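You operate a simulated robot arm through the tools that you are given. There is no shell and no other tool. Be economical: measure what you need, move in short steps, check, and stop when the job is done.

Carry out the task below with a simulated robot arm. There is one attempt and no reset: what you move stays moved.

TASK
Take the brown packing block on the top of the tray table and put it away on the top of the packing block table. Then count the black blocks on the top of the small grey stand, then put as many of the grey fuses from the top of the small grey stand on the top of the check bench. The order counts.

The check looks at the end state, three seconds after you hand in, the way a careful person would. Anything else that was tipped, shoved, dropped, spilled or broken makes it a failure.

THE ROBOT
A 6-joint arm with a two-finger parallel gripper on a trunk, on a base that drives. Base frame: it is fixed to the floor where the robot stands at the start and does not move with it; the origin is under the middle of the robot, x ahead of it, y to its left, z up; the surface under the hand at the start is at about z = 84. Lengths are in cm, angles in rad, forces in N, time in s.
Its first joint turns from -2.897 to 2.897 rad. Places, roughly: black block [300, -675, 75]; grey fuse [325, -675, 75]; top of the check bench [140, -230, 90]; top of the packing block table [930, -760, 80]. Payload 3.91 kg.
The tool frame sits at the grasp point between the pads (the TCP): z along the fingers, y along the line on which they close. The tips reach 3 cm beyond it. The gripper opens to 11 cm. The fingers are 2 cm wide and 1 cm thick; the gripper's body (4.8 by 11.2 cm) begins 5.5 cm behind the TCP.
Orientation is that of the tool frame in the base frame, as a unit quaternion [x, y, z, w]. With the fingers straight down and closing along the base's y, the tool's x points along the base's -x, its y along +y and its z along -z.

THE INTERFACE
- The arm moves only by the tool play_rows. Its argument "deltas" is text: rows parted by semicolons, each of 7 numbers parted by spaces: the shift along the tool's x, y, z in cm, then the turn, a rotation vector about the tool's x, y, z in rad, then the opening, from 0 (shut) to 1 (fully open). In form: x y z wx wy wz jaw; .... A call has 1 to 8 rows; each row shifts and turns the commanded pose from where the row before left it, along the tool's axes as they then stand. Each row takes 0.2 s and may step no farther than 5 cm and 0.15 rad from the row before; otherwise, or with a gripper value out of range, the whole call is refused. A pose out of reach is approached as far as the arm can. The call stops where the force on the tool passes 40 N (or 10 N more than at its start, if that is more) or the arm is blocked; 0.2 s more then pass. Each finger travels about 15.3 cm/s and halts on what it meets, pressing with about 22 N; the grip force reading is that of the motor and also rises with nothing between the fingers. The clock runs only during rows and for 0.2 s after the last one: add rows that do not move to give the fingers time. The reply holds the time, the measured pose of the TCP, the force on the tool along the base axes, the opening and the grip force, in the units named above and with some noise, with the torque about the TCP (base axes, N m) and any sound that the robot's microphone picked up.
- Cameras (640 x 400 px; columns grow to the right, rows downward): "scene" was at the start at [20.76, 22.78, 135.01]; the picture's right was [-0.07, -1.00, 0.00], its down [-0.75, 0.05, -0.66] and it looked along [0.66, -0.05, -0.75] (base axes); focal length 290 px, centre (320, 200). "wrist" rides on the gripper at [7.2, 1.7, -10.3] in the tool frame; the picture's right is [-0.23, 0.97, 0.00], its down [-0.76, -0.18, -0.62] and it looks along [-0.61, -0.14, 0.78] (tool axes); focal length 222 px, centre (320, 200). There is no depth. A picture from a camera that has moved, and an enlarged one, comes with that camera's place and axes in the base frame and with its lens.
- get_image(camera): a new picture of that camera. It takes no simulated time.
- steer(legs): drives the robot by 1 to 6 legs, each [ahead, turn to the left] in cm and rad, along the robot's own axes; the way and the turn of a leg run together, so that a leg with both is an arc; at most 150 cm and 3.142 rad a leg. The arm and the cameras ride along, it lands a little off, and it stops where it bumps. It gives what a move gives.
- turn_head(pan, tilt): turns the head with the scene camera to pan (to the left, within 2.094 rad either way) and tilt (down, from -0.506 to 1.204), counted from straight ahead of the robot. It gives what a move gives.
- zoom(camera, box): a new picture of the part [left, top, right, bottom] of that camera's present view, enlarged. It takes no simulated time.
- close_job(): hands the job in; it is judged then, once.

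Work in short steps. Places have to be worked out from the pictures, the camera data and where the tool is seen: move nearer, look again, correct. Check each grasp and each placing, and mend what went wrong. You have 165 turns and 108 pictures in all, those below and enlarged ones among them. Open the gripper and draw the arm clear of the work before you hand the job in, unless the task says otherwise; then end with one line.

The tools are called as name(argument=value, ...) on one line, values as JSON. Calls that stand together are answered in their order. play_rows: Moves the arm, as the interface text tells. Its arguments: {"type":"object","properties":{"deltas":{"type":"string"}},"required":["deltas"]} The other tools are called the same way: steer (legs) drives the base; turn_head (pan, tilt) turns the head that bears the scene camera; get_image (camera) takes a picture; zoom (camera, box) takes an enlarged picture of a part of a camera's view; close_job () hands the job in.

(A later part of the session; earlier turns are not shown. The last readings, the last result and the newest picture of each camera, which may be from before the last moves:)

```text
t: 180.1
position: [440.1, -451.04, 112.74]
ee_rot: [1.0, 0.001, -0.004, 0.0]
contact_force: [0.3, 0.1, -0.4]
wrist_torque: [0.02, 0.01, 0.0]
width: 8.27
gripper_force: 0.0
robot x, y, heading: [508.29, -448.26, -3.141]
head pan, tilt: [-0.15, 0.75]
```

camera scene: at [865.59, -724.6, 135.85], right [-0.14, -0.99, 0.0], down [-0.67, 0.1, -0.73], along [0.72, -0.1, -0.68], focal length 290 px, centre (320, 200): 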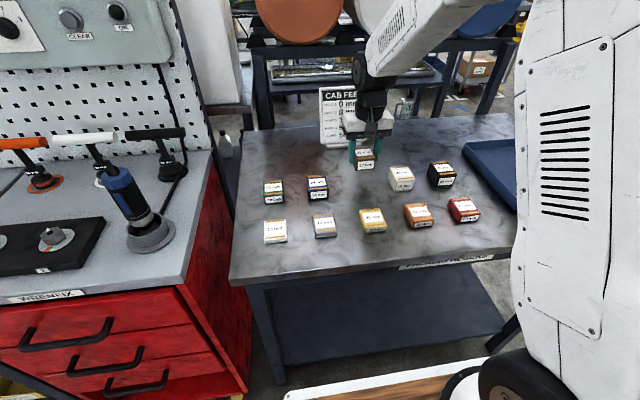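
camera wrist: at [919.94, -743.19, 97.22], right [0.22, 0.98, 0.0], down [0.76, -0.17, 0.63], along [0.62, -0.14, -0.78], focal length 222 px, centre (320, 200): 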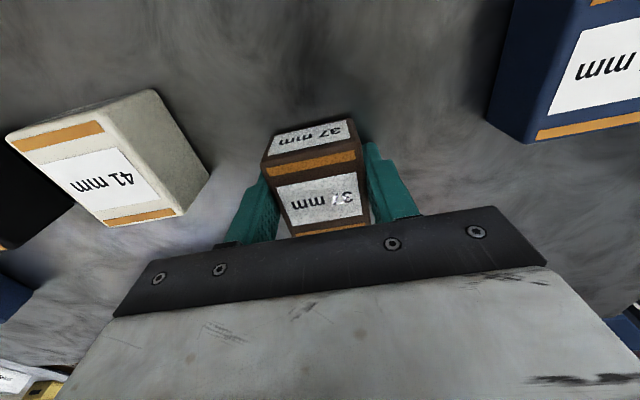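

I continue west, veer north a bit at x≈303 so that the arm clears cab 1, then turn south at ≈(231, −410).

steer(legs=[[105, 0], [100, 0], [0, -0.5], [82, 0], [0, 2.07]])

turn_head(pan=0.3, tilt=0.3)

get_image(camera="scene")

```text
t: 200.6
position: [234.75, -480.07, 112.79]
ee_rot: [0.703, 0.711, -0.003, 0.003]
contact_force: [-0.9, 0.2, 0.0]
wrist_torque: [0.04, 0.01, 0.01]
width: 8.23
gripper_force: 0.0
robot x, y, heading: [231.55, -411.61, -1.56]
head pan, tilt: [-0.15, 0.75]
```

```text
t: 201.5
position: [234.69, -479.95, 112.85]
ee_rot: [0.702, 0.712, -0.003, 0.003]
contact_force: [-0.3, -1.1, -0.5]
wrist_torque: [0.01, 0.01, 0.0]
width: 8.26
gripper_force: 0.0
robot x, y, heading: [231.12, -411.92, -1.558]
head pan, tilt: [0.3, 0.3]
```

```text
70 pictures are left
camera scene: at [257.97, -433.55, 139.87], right [-0.95, -0.31, 0.0], down [-0.09, 0.28, -0.95], along [0.29, -0.91, -0.3], focal length 290 px, centre (320, 200)
```

scene: 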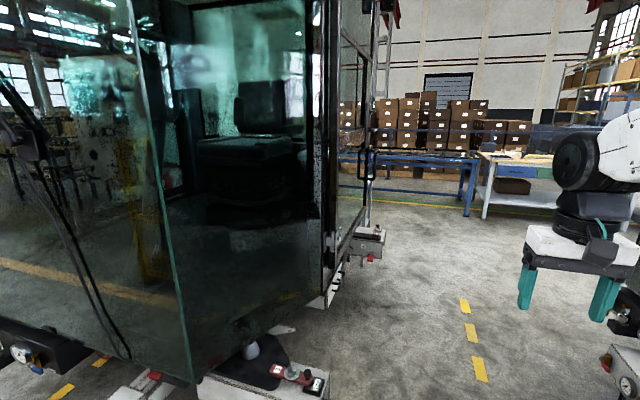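

The gap (x≈170–285) is centred on my line. I drive 150 cm south and look left.

steer(legs=[[150, -0.01]])

turn_head(pan=0.6, tilt=0.4)

get_image(camera="scene")

```text
t: 208.9
position: [235.1, -630.94, 112.63]
ee_rot: [0.706, 0.709, -0.003, 0.004]
contact_force: [0.6, 0.8, -0.9]
wrist_torque: [0.02, -0.02, 0.03]
width: 8.25
gripper_force: 0.1
robot x, y, heading: [232.54, -562.66, -1.563]
head pan, tilt: [0.3, 0.3]
```

```text
t: 209.7
position: [235.04, -630.89, 112.8]
ee_rot: [0.707, 0.708, -0.003, 0.003]
contact_force: [-0.1, 0.6, 0.0]
wrist_torque: [0.0, 0.0, -0.02]
width: 8.22
gripper_force: 0.1
robot x, y, heading: [232.52, -562.67, -1.569]
head pan, tilt: [0.6, 0.4]
```

```text
69 pictures are left
camera scene: at [261.27, -583.42, 138.95], right [-0.82, -0.57, 0.0], down [-0.22, 0.32, -0.92], along [0.52, -0.76, -0.39], focal length 290 px, centre (320, 200)
```

scene: 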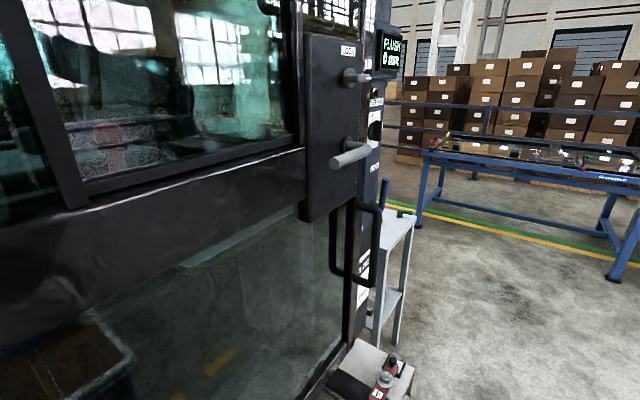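

The small grey stand is just behind cab 2's rear corner. I go 105 cm further south and look left at it.

steer(legs=[[105, 0]])

turn_head(pan=1.45, tilt=0.6)

get_image(camera="scene")

```text
t: 215.2
position: [234.63, -736.24, 112.78]
ee_rot: [0.709, 0.705, -0.003, 0.004]
contact_force: [-0.6, 0.3, -0.4]
wrist_torque: [-0.01, -0.01, 0.0]
width: 8.23
gripper_force: 0.0
robot x, y, heading: [232.78, -668.26, -1.577]
head pan, tilt: [0.6, 0.4]
```

```text
t: 216.3
position: [234.45, -736.36, 112.89]
ee_rot: [0.709, 0.706, -0.003, 0.003]
contact_force: [0.5, 0.2, 0.2]
wrist_torque: [0.0, 0.02, -0.03]
width: 8.26
gripper_force: 0.1
robot x, y, heading: [232.36, -668.02, -1.579]
head pan, tilt: [1.45, 0.6]
```

```text
68 pictures are left
camera scene: at [264.57, -682.4, 137.13], right [-0.13, -0.99, 0.0], down [-0.56, 0.07, -0.83], along [0.82, -0.1, -0.56], focal length 290 px, centre (320, 200)
```

scene: 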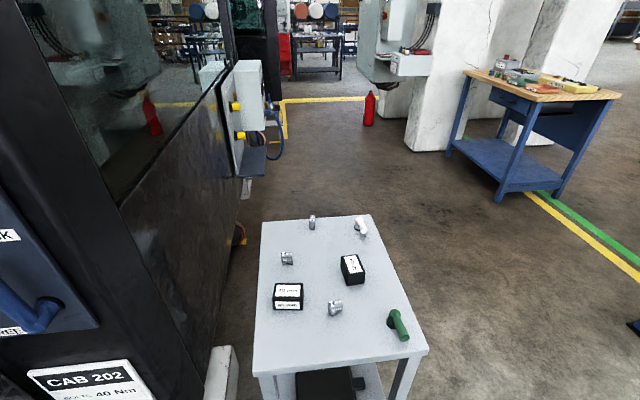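

Two black blocks are visible on the stand among small grey cylinders and a green item. I zoom in to count and identify.

zoom(camera="scene", box=[240, 205, 440, 375])

zoom(camera="scene", box=[270, 320, 410, 400])

```text
2.35 times, centred on (340, 290) of scene
camera zoom: at [264.57, -682.4, 137.13], right [-0.13, -0.99, 0.0], down [-0.56, 0.07, -0.83], along [0.82, -0.1, -0.56], focal length 682 px, centre (273, -12)
```

zoom: 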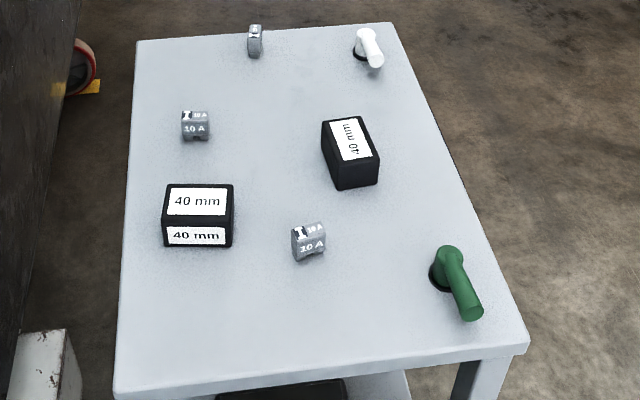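

```text
4.57 times, centred on (340, 360) of scene
camera zoom: at [264.57, -682.4, 137.13], right [-0.13, -0.99, 0.0], down [-0.56, 0.07, -0.83], along [0.82, -0.1, -0.56], focal length 1325 px, centre (229, -531)
```

zoom: 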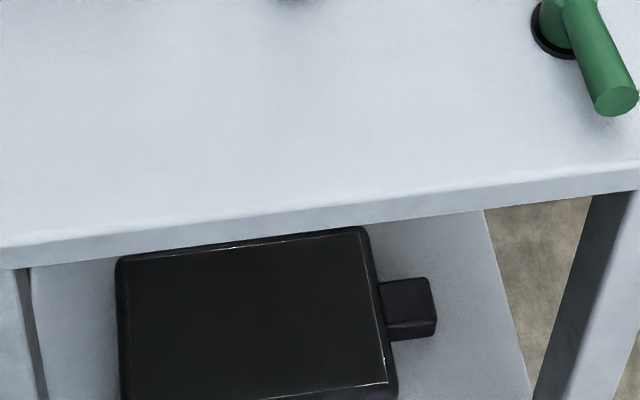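

Exactly two black blocks stand on the top (the dark thing below is on the lower shelf), so I need two of the three grey "10 A" fuses. Stand ≈ x 296–347, y −672 to −710. I move to ≈(248, −708) facing east to work.

steer(legs=[[40, 0], [0, 1.579], [16, 0]])

turn_head(pan=-0.1, tilt=0.85)

get_image(camera="scene")

get_image(camera="wrist")

```text
t: 223.7
position: [316.34, -705.78, 112.76]
ee_rot: [0.003, 1.0, 0.0, 0.005]
contact_force: [-0.5, 0.7, -0.1]
wrist_torque: [0.03, 0.03, -0.02]
width: 8.25
gripper_force: 0.2
robot x, y, heading: [248.47, -707.82, 0.002]
head pan, tilt: [1.45, 0.6]
```

```text
t: 225.3
position: [316.58, -705.75, 112.76]
ee_rot: [0.003, 1.0, 0.0, 0.004]
contact_force: [-0.2, 0.4, 0.7]
wrist_torque: [-0.01, -0.02, 0.02]
width: 8.26
gripper_force: 0.1
robot x, y, heading: [248.5, -708.0, -0.003]
head pan, tilt: [-0.099, 0.85]
```

```text
65 pictures are left
camera scene: at [269.02, -685.49, 135.04], right [-0.1, -0.99, 0.0], down [-0.75, 0.08, -0.66], along [0.66, -0.07, -0.75], focal length 290 px, centre (320, 200)
```

scene: 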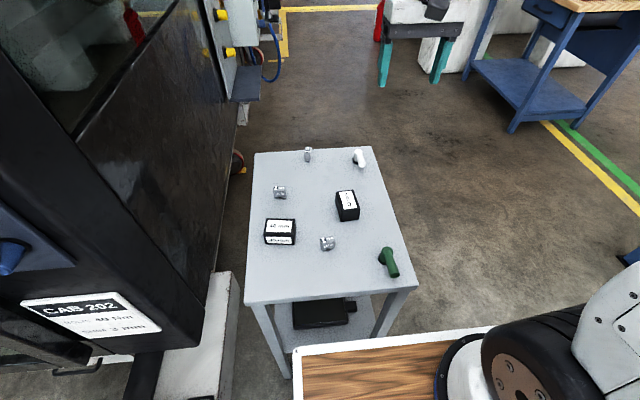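

```text
64 pictures are left
camera wrist: at [309.23, -704.01, 123.0], right [0.23, 0.97, 0.0], down [0.75, -0.18, 0.63], along [0.61, -0.14, -0.78], focal length 222 px, centre (320, 200)
```

wrist: 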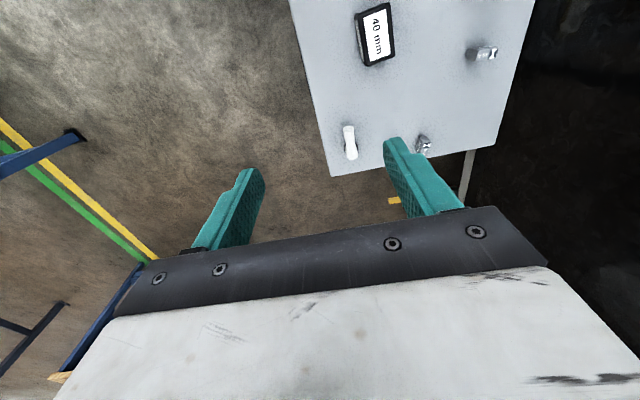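

Triangulating, fuses' centres lie at z≈83 (stand top ≈81): fuse2 [302.5, −690.7], fuse1 [319, −681], fuse3 [332, −689]. I zoom on them to get sizes and orientation.

zoom(camera="scene", box=[298, 223, 358, 263])

zoom(camera="scene", box=[260, 140, 380, 215])

steer(legs=[[-6, 0]])

```text
10.00 times, centred on (328, 243) of scene
camera zoom: at [269.02, -685.49, 135.04], right [-0.1, -0.99, 0.0], down [-0.75, 0.08, -0.66], along [0.66, -0.07, -0.75], focal length 2898 px, centre (240, -230)
```

zoom: 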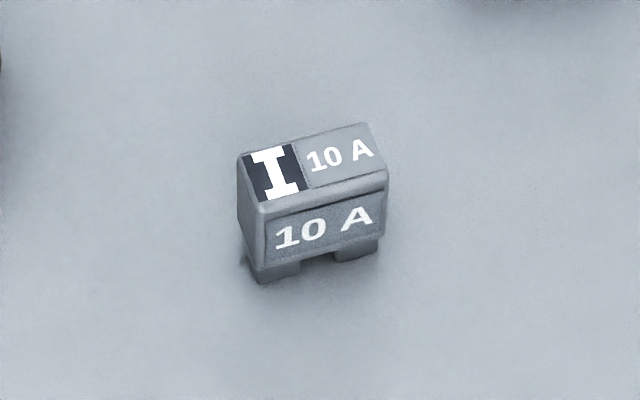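

```text
5.33 times, centred on (320, 178) of scene
camera zoom: at [269.02, -685.49, 135.04], right [-0.1, -0.99, 0.0], down [-0.75, 0.08, -0.66], along [0.66, -0.07, -0.75], focal length 1546 px, centre (320, 320)
```

zoom: 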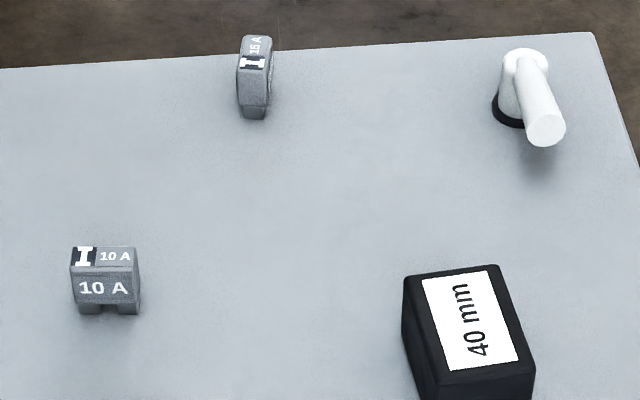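

```text
t: 226.3
position: [310.36, -705.76, 112.87]
ee_rot: [0.002, 1.0, 0.001, 0.005]
contact_force: [-1.3, -0.8, 1.1]
wrist_torque: [-0.02, 0.01, -0.02]
width: 8.24
gripper_force: 0.1
robot x, y, heading: [242.26, -708.07, -0.005]
head pan, tilt: [-0.099, 0.85]
```

Fuses are ~3 cm wide, 1.35 thick, ~2.7 high; two are 10 A near me. I take fuse2 first: gripping its ends, jaw axis turned by about −0.2 (tool z). I move above it to z≈97 with a 6.5 cm opening.

play_rows(deltas="2 3.8 0 0 0 0 0.6; 2 3.8 0 0 0 0 0.6; 2 3.8 0 0 0 0 0.6; 2 3.7 0 0 0 0 0.6; 0 0 5 0 0 -0.1 0.6; 0 0 5 0 0 -0.1 0.6; 0 0 5 0 0 0 0.6; 0 0 0 0 0 0 0.6")

get_image(camera="wrist")

get_image(camera="scene")

```text
t: 228.1
position: [302.71, -690.52, 97.68]
ee_rot: [-0.097, 0.995, 0.0, 0.006]
contact_force: [0.0, 0.4, 0.3]
wrist_torque: [0.01, 0.02, 0.0]
width: 6.59
gripper_force: 0.0
robot x, y, heading: [242.28, -708.24, -0.002]
head pan, tilt: [-0.099, 0.85]
```

```text
61 pictures are left
camera wrist: at [295.23, -690.32, 107.94], right [0.03, 1.0, 0.0], down [0.78, -0.03, 0.63], along [0.63, -0.02, -0.78], focal length 222 px, centre (320, 200)
```

wrist: 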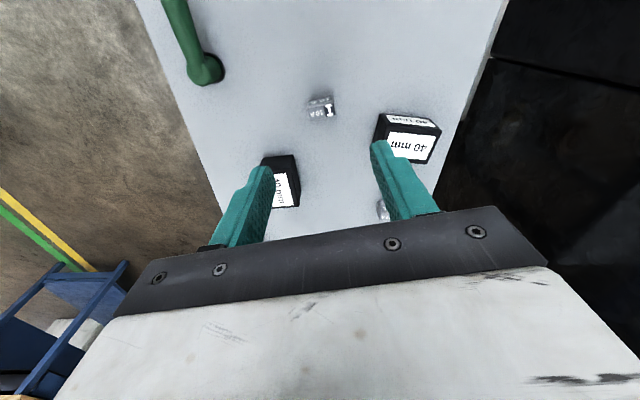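

```text
60 pictures are left
camera scene: at [263.05, -685.47, 135.04], right [-0.1, -0.99, 0.0], down [-0.75, 0.08, -0.66], along [0.66, -0.07, -0.75], focal length 290 px, centre (320, 200)
```

scene: 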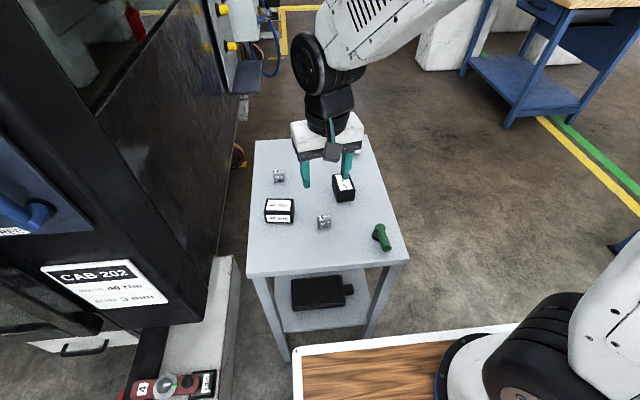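

Both views agree: fuse2 at [302.4, −690.4, ~83]. I descend to z≈86 and zoom in.

play_rows(deltas="0.3 0 4 0 0 0 0.6; 0 0 4 0 0 0 0.6; 0 0 2.5 0 0 0 0.6; 0 0 1 0 0 0 0.6; 0 0 0 0 0 0 0.6")

zoom(camera="wrist", box=[220, 100, 460, 250])

zoom(camera="scene", box=[270, 180, 380, 250])

```text
t: 229.3
position: [302.38, -690.58, 86.16]
ee_rot: [-0.098, 0.995, -0.001, 0.005]
contact_force: [-0.1, -0.1, -0.2]
wrist_torque: [0.0, -0.01, -0.01]
width: 6.63
gripper_force: 0.0
robot x, y, heading: [242.12, -707.6, -0.004]
head pan, tilt: [-0.099, 0.85]
```

```text
2.67 times, centred on (340, 175) of wrist
camera zoom: at [295.07, -690.4, 96.43], right [0.03, 1.0, 0.0], down [0.78, -0.03, 0.63], along [0.63, -0.02, -0.78], focal length 592 px, centre (267, 267)
```

zoom: 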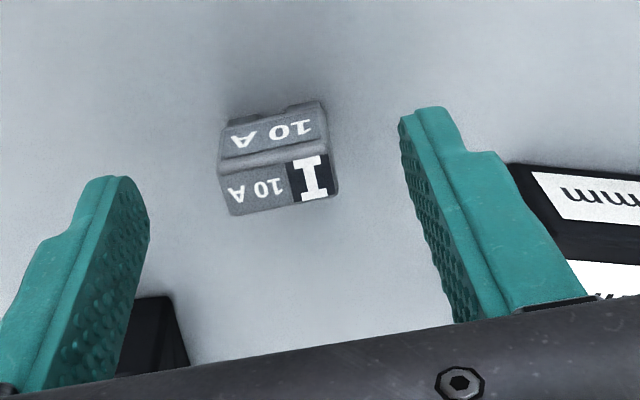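

```text
5.71 times, centred on (325, 215) of scene
camera zoom: at [263.06, -685.47, 135.04], right [-0.1, -0.99, 0.0], down [-0.75, 0.08, -0.66], along [0.66, -0.07, -0.75], focal length 1656 px, centre (291, 114)
```

zoom: 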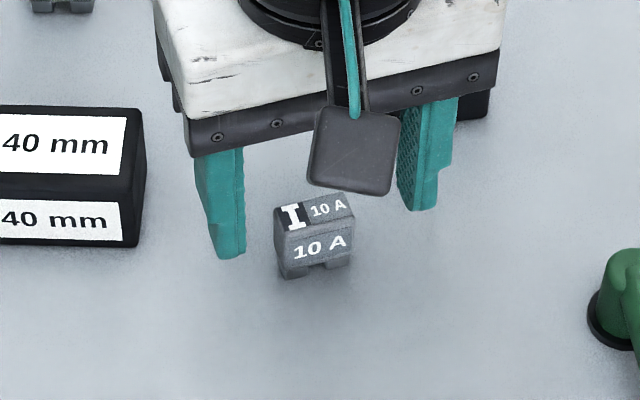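

Fuse top centre ≈[303.1, −690.5], angle ≈0.18: a 0.7 cm shift forward, then down to z≈84.3 and close.

play_rows(deltas="-0.7 0 0 0 0 0 0.6; 0 0 1 0 0 0 0.6; 0 0 0.8 0 0 0 0.6; 0 0 0 0 0 0 0.4; 0 0 0 0 0 0 0.25; 0 0 0 0 0 0 0.15; 0 0 0 0 0 0 0.1")

zoom(camera="wrist", box=[220, 100, 460, 250])

```text
t: 230.9
position: [303.25, -690.44, 84.55]
ee_rot: [-0.097, 0.995, 0.0, 0.004]
contact_force: [0.0, -0.6, -0.2]
wrist_torque: [0.0, 0.02, 0.01]
width: 2.89
gripper_force: 21.6
robot x, y, heading: [242.64, -707.39, -0.009]
head pan, tilt: [-0.099, 0.85]
```

```text
2.67 times, centred on (340, 175) of wrist
camera zoom: at [295.81, -690.24, 94.67], right [0.03, 1.0, 0.0], down [0.78, -0.03, 0.63], along [0.63, -0.02, -0.78], focal length 592 px, centre (267, 267)
```

zoom: 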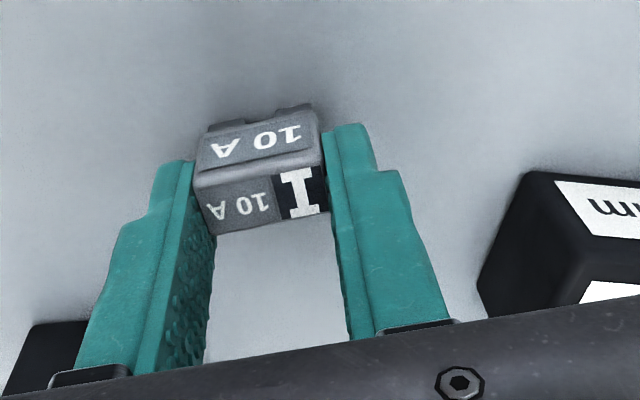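

Gripped at 2.9 cm. I lift straight up and check.

play_rows(deltas="0 0 -1 0 0 0 0.1; 0 0 -3 0 0 0 0.1; 0 0 -5 0 0 0 0.1; 0 0 -5 0 0 0 0.1; 0 0 -5 0 0 0 0.1; 0 0 -5 0 0 0 0.1; 0 0 -4 0 0 0 0.1; 0 0 0 0 0 0 0.1")

get_image(camera="wrist")

```text
t: 232.7
position: [302.82, -690.69, 112.36]
ee_rot: [-0.097, 0.995, 0.0, 0.004]
contact_force: [0.3, 0.0, -0.2]
wrist_torque: [0.0, -0.03, -0.01]
width: 2.87
gripper_force: 22.4
robot x, y, heading: [241.73, -707.91, -0.005]
head pan, tilt: [-0.099, 0.85]
```

```text
56 pictures are left
camera wrist: at [295.53, -690.29, 122.61], right [0.03, 1.0, 0.0], down [0.78, -0.03, 0.63], along [0.63, -0.02, -0.78], focal length 222 px, centre (320, 200)
```

wrist: 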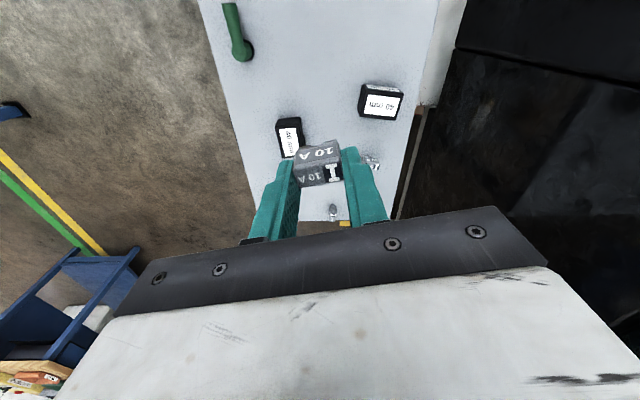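

Fuse held. I centre the arm ahead of me, back to x≈222 to clear cab 2 while turning, then turn north and drive to y≈−370.

play_rows(deltas="0.9 -4.5 0 0 0 0 0.1; 0.9 -4.5 0 0 0 0 0.1; 0.9 -4.5 0 0 0 0 0.1; 0 0 0 0 0 0 0.1")

steer(legs=[[-20, 0], [0, 1.56], [150, 0], [150, 0], [38, 0]])

turn_head(pan=0.0, tilt=0.5)

get_image(camera="scene")

```text
t: 233.7
position: [302.87, -704.43, 112.48]
ee_rot: [-0.098, 0.995, -0.001, 0.004]
contact_force: [0.0, 0.1, 0.7]
wrist_torque: [0.01, -0.01, 0.02]
width: 2.86
gripper_force: 21.7
robot x, y, heading: [242.02, -707.54, -0.007]
head pan, tilt: [-0.099, 0.85]
```

```text
t: 255.1
position: [229.97, -308.73, 112.51]
ee_rot: [0.764, -0.645, -0.003, -0.003]
contact_force: [0.1, 0.4, -0.7]
wrist_torque: [0.01, -0.06, 0.0]
width: 2.9
gripper_force: 21.9
robot x, y, heading: [231.87, -369.79, 1.541]
head pan, tilt: [-0.099, 0.85]
```

```text
t: 255.9
position: [229.97, -308.7, 112.46]
ee_rot: [0.764, -0.645, -0.003, -0.003]
contact_force: [0.5, 0.0, 0.1]
wrist_torque: [-0.02, 0.0, 0.01]
width: 2.87
gripper_force: 21.9
robot x, y, heading: [231.9, -369.81, 1.536]
head pan, tilt: [0.0, 0.499]
```

```text
55 pictures are left
camera scene: at [209.13, -346.88, 138.03], right [1.0, -0.03, 0.0], down [-0.01, -0.48, -0.88], along [0.03, 0.88, -0.48], focal length 290 px, centre (320, 200)
```

scene: 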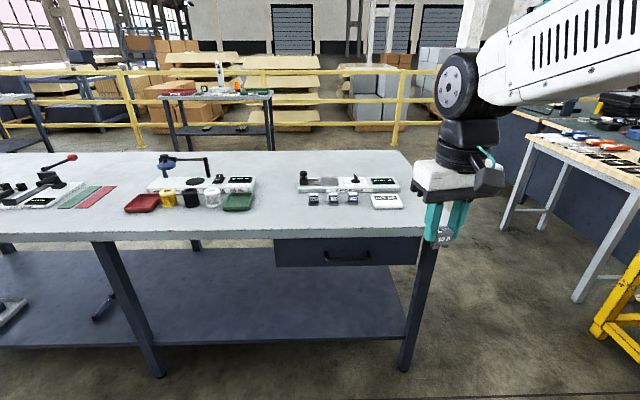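

I'm at the bench's south side; zooming on its top for free space and labels.

zoom(camera="scene", box=[110, 135, 440, 275])

```text
1.94 times, centred on (275, 205) of scene
camera zoom: at [209.13, -346.88, 138.03], right [1.0, -0.03, 0.0], down [-0.01, -0.48, -0.88], along [0.03, 0.88, -0.48], focal length 562 px, centre (407, 190)
```

zoom: 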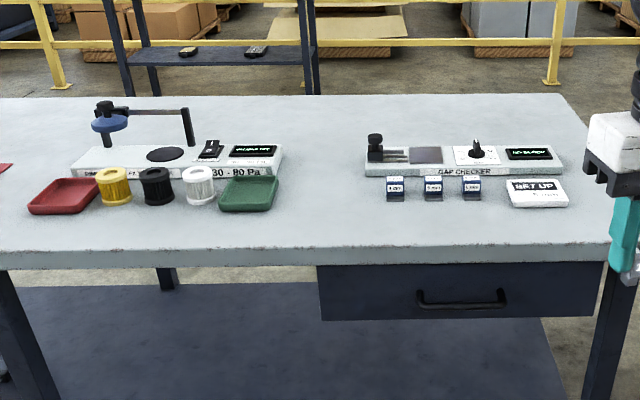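

The strip between the green tray and the gap checker (~[198, −268]) is free. I drive 30 cm forward so it's in reach.

steer(legs=[[30, 0.03]])

turn_head(pan=0.1, tilt=0.75)

get_image(camera="scene")

get_image(camera="wrist")

```text
t: 258.0
position: [228.59, -278.91, 112.4]
ee_rot: [0.775, -0.632, -0.003, -0.003]
contact_force: [0.5, -0.3, -0.4]
wrist_torque: [0.01, -0.01, -0.03]
width: 2.86
gripper_force: 22.4
robot x, y, heading: [232.19, -339.5, 1.572]
head pan, tilt: [0.0, 0.499]
```

```text
t: 258.8
position: [228.56, -278.9, 112.37]
ee_rot: [0.775, -0.632, -0.003, -0.003]
contact_force: [0.1, -0.5, 1.0]
wrist_torque: [0.01, 0.02, 0.0]
width: 2.85
gripper_force: 21.7
robot x, y, heading: [232.29, -339.51, 1.576]
head pan, tilt: [0.099, 0.75]
```

```text
53 pictures are left
camera scene: at [208.07, -318.52, 135.85], right [0.99, 0.1, 0.0], down [0.07, -0.68, -0.73], along [-0.07, 0.73, -0.68], focal length 290 px, centre (320, 200)
```

scene: 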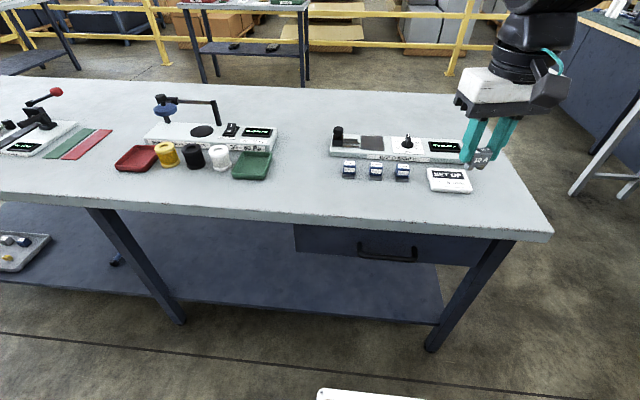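

```text
52 pictures are left
camera wrist: at [228.48, -286.43, 122.68], right [-1.0, 0.03, 0.0], down [0.02, 0.78, 0.63], along [0.02, 0.63, -0.78], focal length 222 px, centre (320, 200)
```

wrist: 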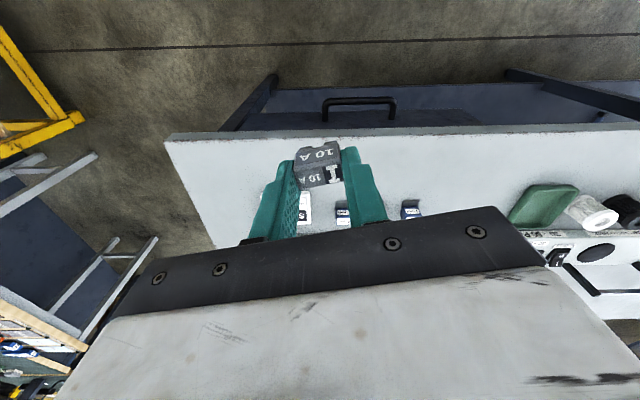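

Bench top ≈ z 88–89. I'll place the first fuse at ≈[194, −268], straightening the wrist on the way.

play_rows(deltas="0 0 0 0 0 0.1 0.1; 0 0 0 0 0 0.102 0.1; -1.5 4.7 0 0 0 0 0.1; -1.5 4.7 0 0 0 0 0.1; -1.5 4.7 0 0 0 0 0.1; -1.5 4.7 0 0 0 0 0.1; -1.5 4.7 0 0 0 0 0.1; -1.5 4.7 0 0 0 0 0.1")

play_rows(deltas="-1.5 4.7 0 0 0 0 0.1; -0.4 1.7 0 0 0 0 0.1; 0 0 4 0 0 0 0.1; 0 0 4 0 0 0 0.1; 0 0 4 0 0 0 0.1; 0 0 3 0 0 0 0.1; 0 0 0 0 0 0 0.1")

zoom(camera="scene", box=[190, 80, 430, 230])

get_image(camera="wrist")

```text
t: 260.6
position: [200.35, -269.74, 112.69]
ee_rot: [-0.706, 0.708, 0.004, 0.003]
contact_force: [1.0, -0.1, -0.3]
wrist_torque: [0.02, 0.03, 0.0]
width: 2.88
gripper_force: 22.1
robot x, y, heading: [232.76, -339.15, 1.568]
head pan, tilt: [0.099, 0.75]
```

```text
t: 262.1
position: [193.94, -267.79, 97.5]
ee_rot: [-0.706, 0.708, 0.004, 0.004]
contact_force: [0.0, 0.2, 0.7]
wrist_torque: [-0.02, 0.03, 0.01]
width: 2.85
gripper_force: 22.1
robot x, y, heading: [232.96, -339.51, 1.57]
head pan, tilt: [0.099, 0.75]
```

```text
2.67 times, centred on (310, 155) of scene
camera zoom: at [208.06, -318.53, 135.84], right [0.99, 0.1, 0.0], down [0.07, -0.68, -0.73], along [-0.07, 0.73, -0.68], focal length 773 px, centre (347, 320)
```

zoom: 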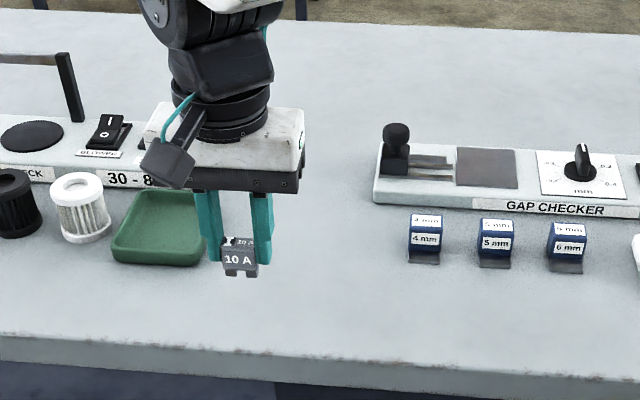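

```text
50 pictures are left
camera wrist: at [192.46, -275.15, 107.71], right [-0.97, 0.23, 0.0], down [0.18, 0.76, 0.63], along [0.14, 0.61, -0.78], focal length 222 px, centre (320, 200)
```

wrist: 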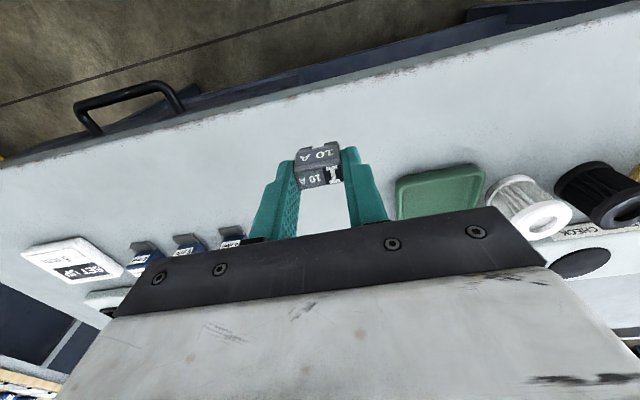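

Clear spot beneath. I descend 3 cm, then in small steps.

play_rows(deltas="0 0 2 0 0 0 0.1; 0 0 1 0 0 0 0.1; 0 0 0.3 0 0 0 0.1; 0 0 0.3 0 0 0 0.1; 0 0 0.2 0 0 0 0.1; 0 0 0 0 0 0 0.1")

zoom(camera="scene", box=[230, 120, 350, 220])

```text
t: 263.6
position: [193.9, -267.82, 93.75]
ee_rot: [-0.706, 0.708, 0.003, 0.003]
contact_force: [0.5, -0.1, -1.0]
wrist_torque: [0.01, -0.02, 0.04]
width: 2.86
gripper_force: 22.0
robot x, y, heading: [232.88, -339.82, 1.573]
head pan, tilt: [0.099, 0.75]
```

```text
4.00 times, centred on (290, 170) of scene
camera zoom: at [208.05, -318.52, 135.84], right [0.99, 0.1, 0.0], down [0.07, -0.68, -0.73], along [-0.07, 0.73, -0.68], focal length 1159 px, centre (440, 320)
```

zoom: 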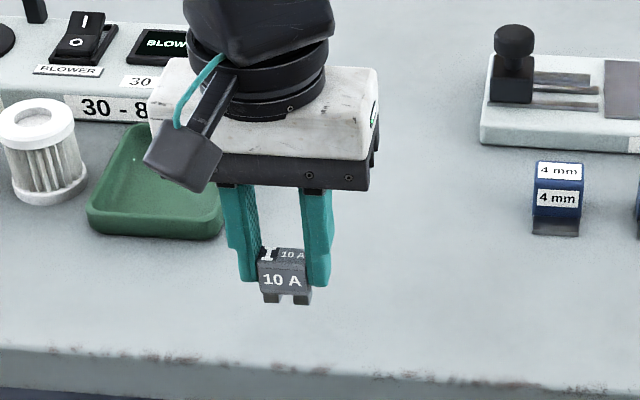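

Not touching yet (z 93.75); continuing down in 0.2–0.3 cm steps.

play_rows(deltas="0 0 0.3 0 0 0 0.1; 0 0 0.3 0 0 0 0.1; 0 0 0.2 0 0 0 0.1; 0 0 0.2 0 0 0 0.1; 0 0 0.2 0 0 0 0.1; 0 0 0 0 0 0 0.1")

```text
t: 264.9
position: [193.99, -267.83, 92.61]
ee_rot: [-0.707, 0.708, 0.004, 0.003]
contact_force: [0.3, 0.3, -0.1]
wrist_torque: [0.01, 0.03, 0.0]
width: 2.86
gripper_force: 22.2
robot x, y, heading: [232.52, -339.42, 1.57]
head pan, tilt: [0.099, 0.75]
```

Still free; another ~1 cm in fine steps.

play_rows(deltas="0 0 0.2 0 0 0 0.1; 0 0 0.2 0 0 0 0.1; 0 0 0.2 0 0 0 0.1; 0 0 0.15 0 0 0 0.1; 0 0 0.15 0 0 0 0.1; 0 0 0 0 0 0 0.1")

zoom(camera="scene", box=[230, 120, 350, 220])

```text
t: 266.4
position: [193.91, -267.75, 91.49]
ee_rot: [-0.706, 0.708, 0.003, 0.003]
contact_force: [-0.8, -0.2, -0.1]
wrist_torque: [0.0, 0.03, 0.01]
width: 2.89
gripper_force: 22.2
robot x, y, heading: [232.57, -339.88, 1.571]
head pan, tilt: [0.099, 0.75]
```

```text
4.00 times, centred on (290, 170) of scene
camera zoom: at [208.05, -318.52, 135.84], right [0.99, 0.1, 0.0], down [0.07, -0.68, -0.73], along [-0.07, 0.73, -0.68], focal length 1159 px, centre (440, 320)
```

zoom: 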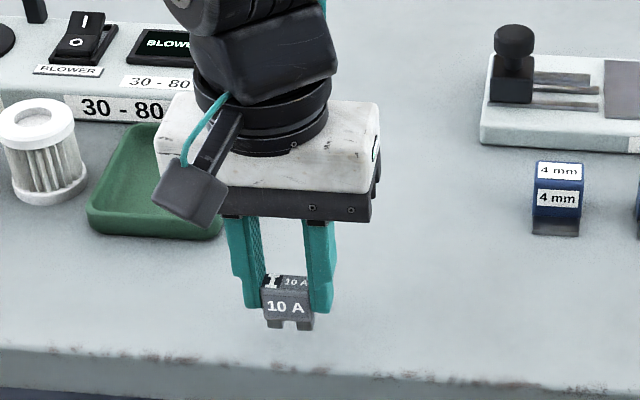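

The spot is only ~3 cm from the bench edge, so I shift 3.7 cm inward and 2.5 cm to the right before the last descent.

play_rows(deltas="-3.7 -2.5 0 0 0 0 0.1; 0 0 0.2 0 0 0 0.1; 0 0 0.2 0 0 0 0.1; 0 0 0.15 0 0 0 0.1; 0 0 0 0 0 0 0.1")

zoom(camera="scene", box=[230, 120, 350, 220])

```text
t: 267.6
position: [196.43, -264.04, 91.14]
ee_rot: [-0.707, 0.707, 0.003, 0.003]
contact_force: [0.1, -0.7, 0.8]
wrist_torque: [-0.03, 0.0, 0.02]
width: 2.88
gripper_force: 21.9
robot x, y, heading: [232.45, -339.35, 1.571]
head pan, tilt: [0.099, 0.75]
```

```text
4.00 times, centred on (290, 170) of scene
camera zoom: at [208.06, -318.52, 135.84], right [0.99, 0.1, 0.0], down [0.07, -0.68, -0.73], along [-0.07, 0.73, -0.68], focal length 1159 px, centre (440, 320)
```

zoom: 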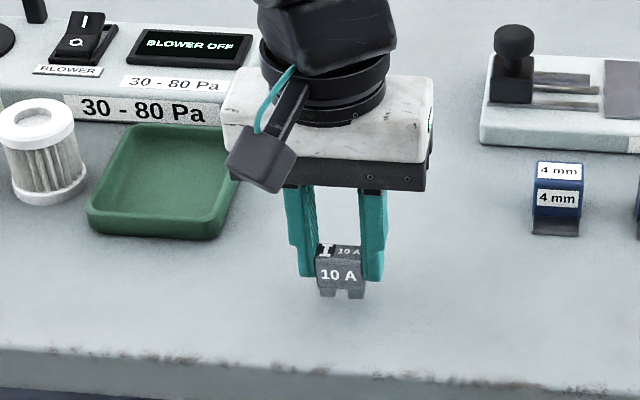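

Nearly down, no contact force yet. I continue in 0.2 steps.

play_rows(deltas="0 0 0.2 0 0 0 0.1; 0 0 0.15 0 0 0 0.1; 0 0 0.15 0 0 0 0.1; 0 0 0 0 0 0 0.1")

```text
t: 268.6
position: [196.4, -264.16, 90.58]
ee_rot: [-0.707, 0.707, 0.004, 0.003]
contact_force: [0.4, -0.6, -0.6]
wrist_torque: [0.0, 0.01, -0.04]
width: 2.87
gripper_force: 21.4
robot x, y, heading: [232.48, -339.49, 1.573]
head pan, tilt: [0.099, 0.75]
```

play_rows(deltas="0 0 0.15 0 0 0 0.1; 0 0 0.15 0 0 0 0.1; 0 0 0.15 0 0 0 0.1; 0 0 0.15 0 0 0 0.1; 0 0 0 0 0 0 0.1")

zoom(camera="scene", box=[275, 160, 335, 210])

```text
t: 269.8
position: [196.48, -264.03, 90.13]
ee_rot: [-0.707, 0.707, 0.005, 0.004]
contact_force: [0.2, 2.2, 20.4]
wrist_torque: [0.03, -0.02, 0.02]
width: 2.87
gripper_force: 21.8
robot x, y, heading: [232.51, -339.5, 1.572]
head pan, tilt: [0.099, 0.75]
```

```text
8.00 times, centred on (305, 185) of scene
camera zoom: at [208.09, -318.58, 135.86], right [0.99, 0.1, 0.0], down [0.07, -0.68, -0.73], along [-0.07, 0.73, -0.68], focal length 2318 px, centre (440, 320)
```

zoom: 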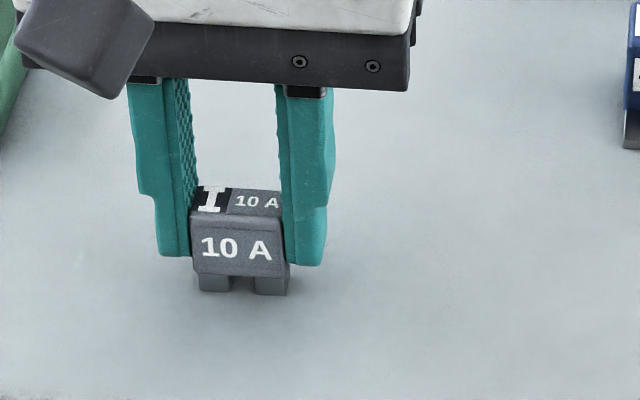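

Contact at z 90.1 (20 N). I ease 0.1, open to 0.55 and rise.

play_rows(deltas="0 0 -0.1 0 0 0 0.1; 0 0 0 0 0 0 0.35; 0 0 0 0 0 0 0.5; 0 0 0 0 0 0 0.5; 0 0 -2 0 0 0 0.5; 0 0 -4 0 0 0 0.5; 0 0 -5 0 0 0 0.5; 0 0 -5 0 0 0 0.5")

zoom(camera="scene", box=[230, 120, 390, 220])

```text
t: 271.6
position: [196.27, -264.27, 106.23]
ee_rot: [0.707, -0.707, -0.003, -0.003]
contact_force: [-0.6, 0.0, -0.5]
wrist_torque: [-0.03, 0.0, 0.03]
width: 5.5
gripper_force: 0.0
robot x, y, heading: [232.61, -339.75, 1.57]
head pan, tilt: [0.099, 0.75]
```

```text
4.00 times, centred on (310, 170) of scene
camera zoom: at [208.04, -318.49, 135.83], right [0.99, 0.1, 0.0], down [0.07, -0.68, -0.73], along [-0.07, 0.73, -0.68], focal length 1159 px, centre (360, 320)
```

zoom: 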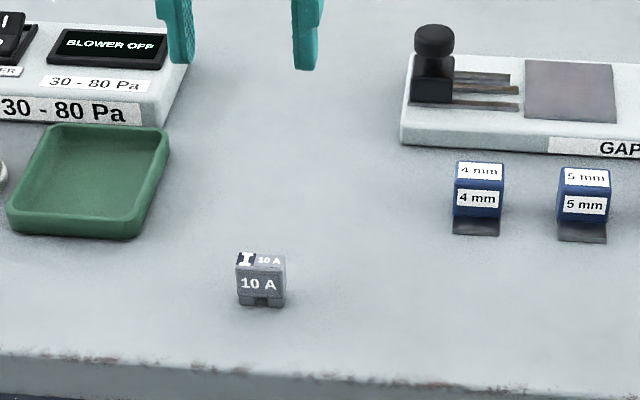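

First fuse stands upright on the check bench. I raise and recentre the arm, then reverse back to the stand.

play_rows(deltas="0 0 -3.5 0 0 0 0.5; 0 0 -3.5 0 0 0 0.5; 1.7 -4.4 0 0 0 0 0.5; 1.7 -4.4 0 0 0 0 0.5; 1.7 -4.4 0 0 0 0 0.5; 1.7 -4.4 0 0 0 0 0.5; 1.7 -4.4 0 0 0 0 0.5; 1.7 -4.4 0 0 0 0 0.5")

play_rows(deltas="1.7 -4.4 0 0 0 0 0.5; 1.6 -4.4 0 0 0 0 0.5; 0 0 0 0 0 0 0.5")

steer(legs=[[0, -0.026], [-150, 0], [-150, 0], [-72, 0]])

```text
t: 273.4
position: [222.96, -274.62, 113.02]
ee_rot: [0.708, -0.707, -0.003, -0.003]
contact_force: [0.2, 0.4, -0.4]
wrist_torque: [0.01, -0.04, 0.01]
width: 5.49
gripper_force: 0.1
robot x, y, heading: [232.51, -339.13, 1.57]
head pan, tilt: [0.099, 0.75]
```

```text
t: 274.1
position: [231.76, -277.92, 113.07]
ee_rot: [-0.707, 0.707, 0.004, 0.003]
contact_force: [-0.3, 0.6, -0.1]
wrist_torque: [0.02, -0.02, -0.01]
width: 5.51
gripper_force: 0.0
robot x, y, heading: [232.16, -339.9, 1.572]
head pan, tilt: [0.099, 0.75]
```

```text
t: 292.5
position: [221.44, -650.03, 113.02]
ee_rot: [-0.692, 0.722, 0.003, 0.002]
contact_force: [0.4, -0.2, 0.4]
wrist_torque: [-0.01, -0.02, -0.04]
width: 5.51
gripper_force: 0.0
robot x, y, heading: [219.65, -711.82, 1.525]
head pan, tilt: [0.099, 0.75]
```

Now turn right to face the stand and move forward to x≈240.

steer(legs=[[0, -1.525], [22, 0]])

turn_head(pan=-0.05, tilt=0.8)

get_image(camera="scene")

get_image(camera="wrist")

```text
t: 297.9
position: [303.52, -710.76, 113.08]
ee_rot: [-0.002, 1.0, 0.0, 0.004]
contact_force: [-0.3, 0.7, 0.6]
wrist_torque: [-0.02, 0.03, -0.02]
width: 5.5
gripper_force: 0.0
robot x, y, heading: [241.84, -711.75, 0.006]
head pan, tilt: [0.099, 0.75]
```

```text
t: 298.6
position: [303.5, -710.7, 112.98]
ee_rot: [-0.003, 1.0, 0.0, 0.005]
contact_force: [-0.6, -0.2, 0.2]
wrist_torque: [0.0, 0.03, -0.02]
width: 5.49
gripper_force: 0.1
robot x, y, heading: [241.63, -711.86, 0.006]
head pan, tilt: [-0.051, 0.799]
```

```text
44 pictures are left
camera scene: at [262.7, -688.65, 135.44], right [-0.05, -1.0, 0.0], down [-0.72, 0.03, -0.7], along [0.7, -0.03, -0.72], focal length 290 px, centre (320, 200)
```

scene: 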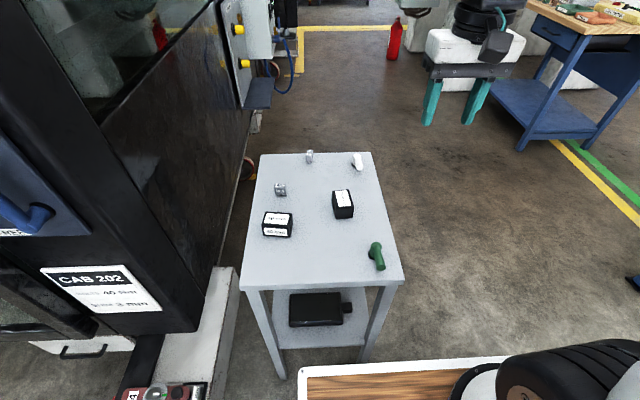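

```text
43 pictures are left
camera wrist: at [296.31, -709.0, 123.28], right [0.22, 0.97, 0.0], down [0.76, -0.18, 0.63], along [0.61, -0.14, -0.78], focal length 222 px, centre (320, 200)
```

wrist: 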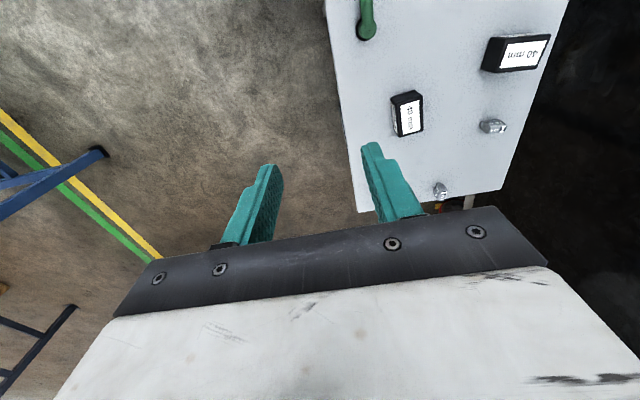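

Fuse1 at ≈[318.3, −680.6, 83]; cab wall ≈ y −655, so there's room. I move above it and lower to z≈99.

play_rows(deltas="-2.1 4.3 0 0 0 0 0.58; -2.1 4.3 0 0 0 0 0.58; -2.1 4.3 0 0 0 0 0.58; -2.1 4.3 0 0 0 0 0.58; -2.1 4.3 0 0 0 0 0.58; -2.1 4.3 0 0 0 0 0.58; -2.2 4.3 0 0 0 0 0.58; 0 0 4 0 0 0 0.58")

play_rows(deltas="0 0 5 0 0 0 0.58; 0 0 5 0 0 0 0.58; 0 0 0 0 0 0 0.58")

get_image(camera="wrist")

get_image(camera="scene")

```text
t: 300.4
position: [318.16, -680.52, 109.24]
ee_rot: [-0.002, 1.0, 0.0, 0.006]
contact_force: [-0.9, 0.1, 1.8]
wrist_torque: [0.02, -0.01, -0.01]
width: 6.37
gripper_force: 0.1
robot x, y, heading: [241.67, -711.79, 0.002]
head pan, tilt: [-0.051, 0.799]
```

```text
t: 301.2
position: [318.31, -680.48, 99.09]
ee_rot: [-0.002, 1.0, 0.0, 0.004]
contact_force: [-0.5, -0.6, -0.4]
wrist_torque: [-0.01, -0.02, -0.03]
width: 6.36
gripper_force: 0.0
robot x, y, heading: [241.65, -711.56, 0.003]
head pan, tilt: [-0.051, 0.799]
```

```text
42 pictures are left
camera wrist: at [311.15, -678.85, 109.32], right [0.22, 0.97, 0.0], down [0.76, -0.18, 0.63], along [0.61, -0.14, -0.78], focal length 222 px, centre (320, 200)
```

wrist: 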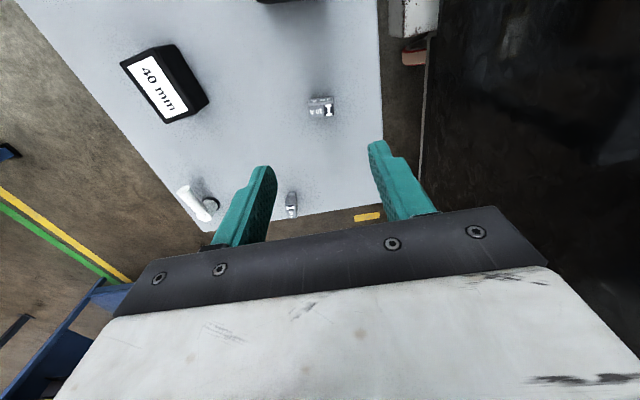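

```text
41 pictures are left
camera scene: at [262.69, -688.65, 135.44], right [-0.05, -1.0, 0.0], down [-0.72, 0.03, -0.7], along [0.7, -0.03, -0.72], focal length 290 px, centre (320, 200)
```

scene: 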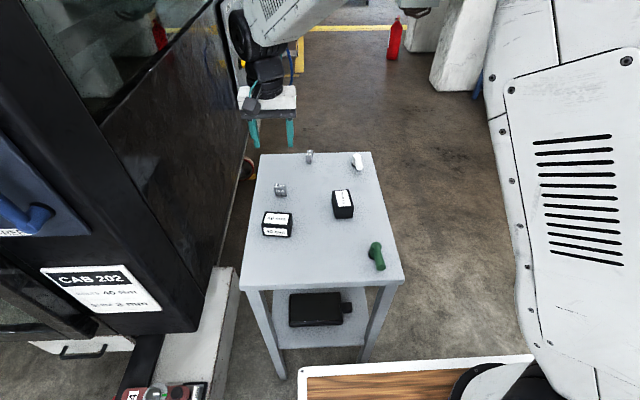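

Aligned at [318.3, −680.3]. I descend to z≈87 and zoom to check angle.

play_rows(deltas="0 0 4 0 0 0 0.58; 0 0 4 0 0 0 0.58; 0 0 3 0 0 0 0.58; 0 0 1 0 0 0 0.58; 0 0 0 0 0 0 0.58")

zoom(camera="wrist", box=[220, 100, 460, 250])

zoom(camera="scene", box=[230, 120, 340, 220])

```text
t: 302.4
position: [318.5, -680.44, 87.11]
ee_rot: [-0.001, 1.0, 0.0, 0.005]
contact_force: [-0.3, -0.3, -0.6]
wrist_torque: [-0.02, 0.01, -0.03]
width: 6.38
gripper_force: 0.1
robot x, y, heading: [241.68, -711.44, 0.006]
head pan, tilt: [-0.051, 0.799]
```

```text
2.67 times, centred on (340, 175) of wrist
camera zoom: at [311.3, -678.75, 97.42], right [0.22, 0.97, 0.0], down [0.76, -0.18, 0.63], along [0.61, -0.14, -0.78], focal length 592 px, centre (267, 267)
```

zoom: 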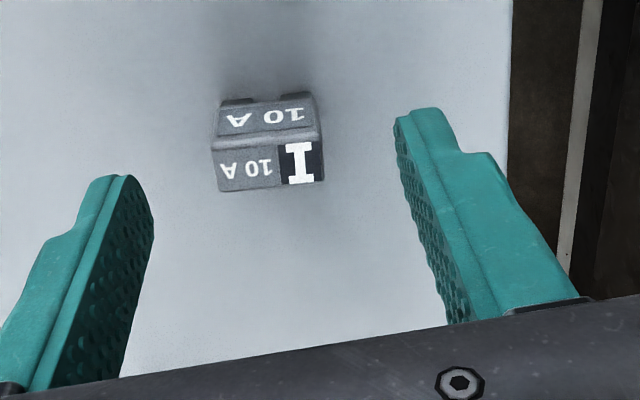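

```text
4.00 times, centred on (285, 170) of scene
camera zoom: at [262.7, -688.65, 135.44], right [-0.05, -1.0, 0.0], down [-0.72, 0.03, -0.7], along [0.7, -0.03, -0.72], focal length 1159 px, centre (460, 320)
```

zoom: 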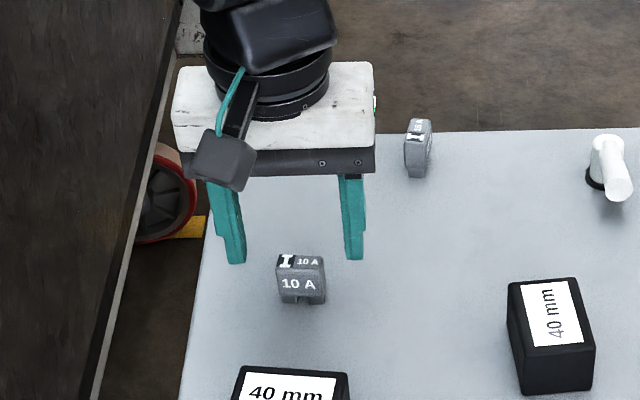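

Fuse centre ≈[319, −680.5], angle ≈ −0.09. I correct (+0.45 cm ahead, turn +0.09), go down to 84.6 and close.

play_rows(deltas="-0.45 -0.1 0 0 0 0 0.58; 0 0 0 0 0 0.09 0.58; 0 0 1.3 0 0 0 0.58; 0 0 1.2 0 0 0 0.58; 0 0 0 0 0 0 0.4; 0 0 0 0 0 0 0.25; 0 0 0 0 0 0 0.1; 0 0 0 0 0 0 0.1")

zoom(camera="wrist", box=[220, 100, 460, 250])

```text
t: 304.2
position: [318.96, -680.53, 84.73]
ee_rot: [0.043, 0.999, 0.001, 0.004]
contact_force: [0.3, 0.0, 0.1]
wrist_torque: [0.01, 0.04, 0.01]
width: 2.89
gripper_force: 22.2
robot x, y, heading: [241.42, -711.9, 0.009]
head pan, tilt: [-0.051, 0.799]
```

```text
2.67 times, centred on (340, 175) of wrist
camera zoom: at [311.93, -678.28, 94.93], right [0.31, 0.95, 0.0], down [0.74, -0.24, 0.63], along [0.6, -0.19, -0.78], focal length 592 px, centre (267, 267)
```

zoom: 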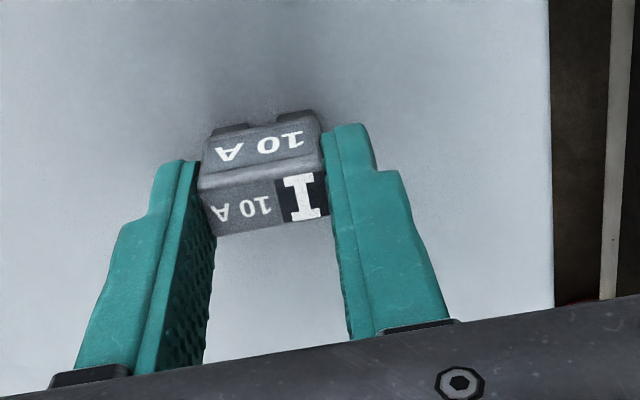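

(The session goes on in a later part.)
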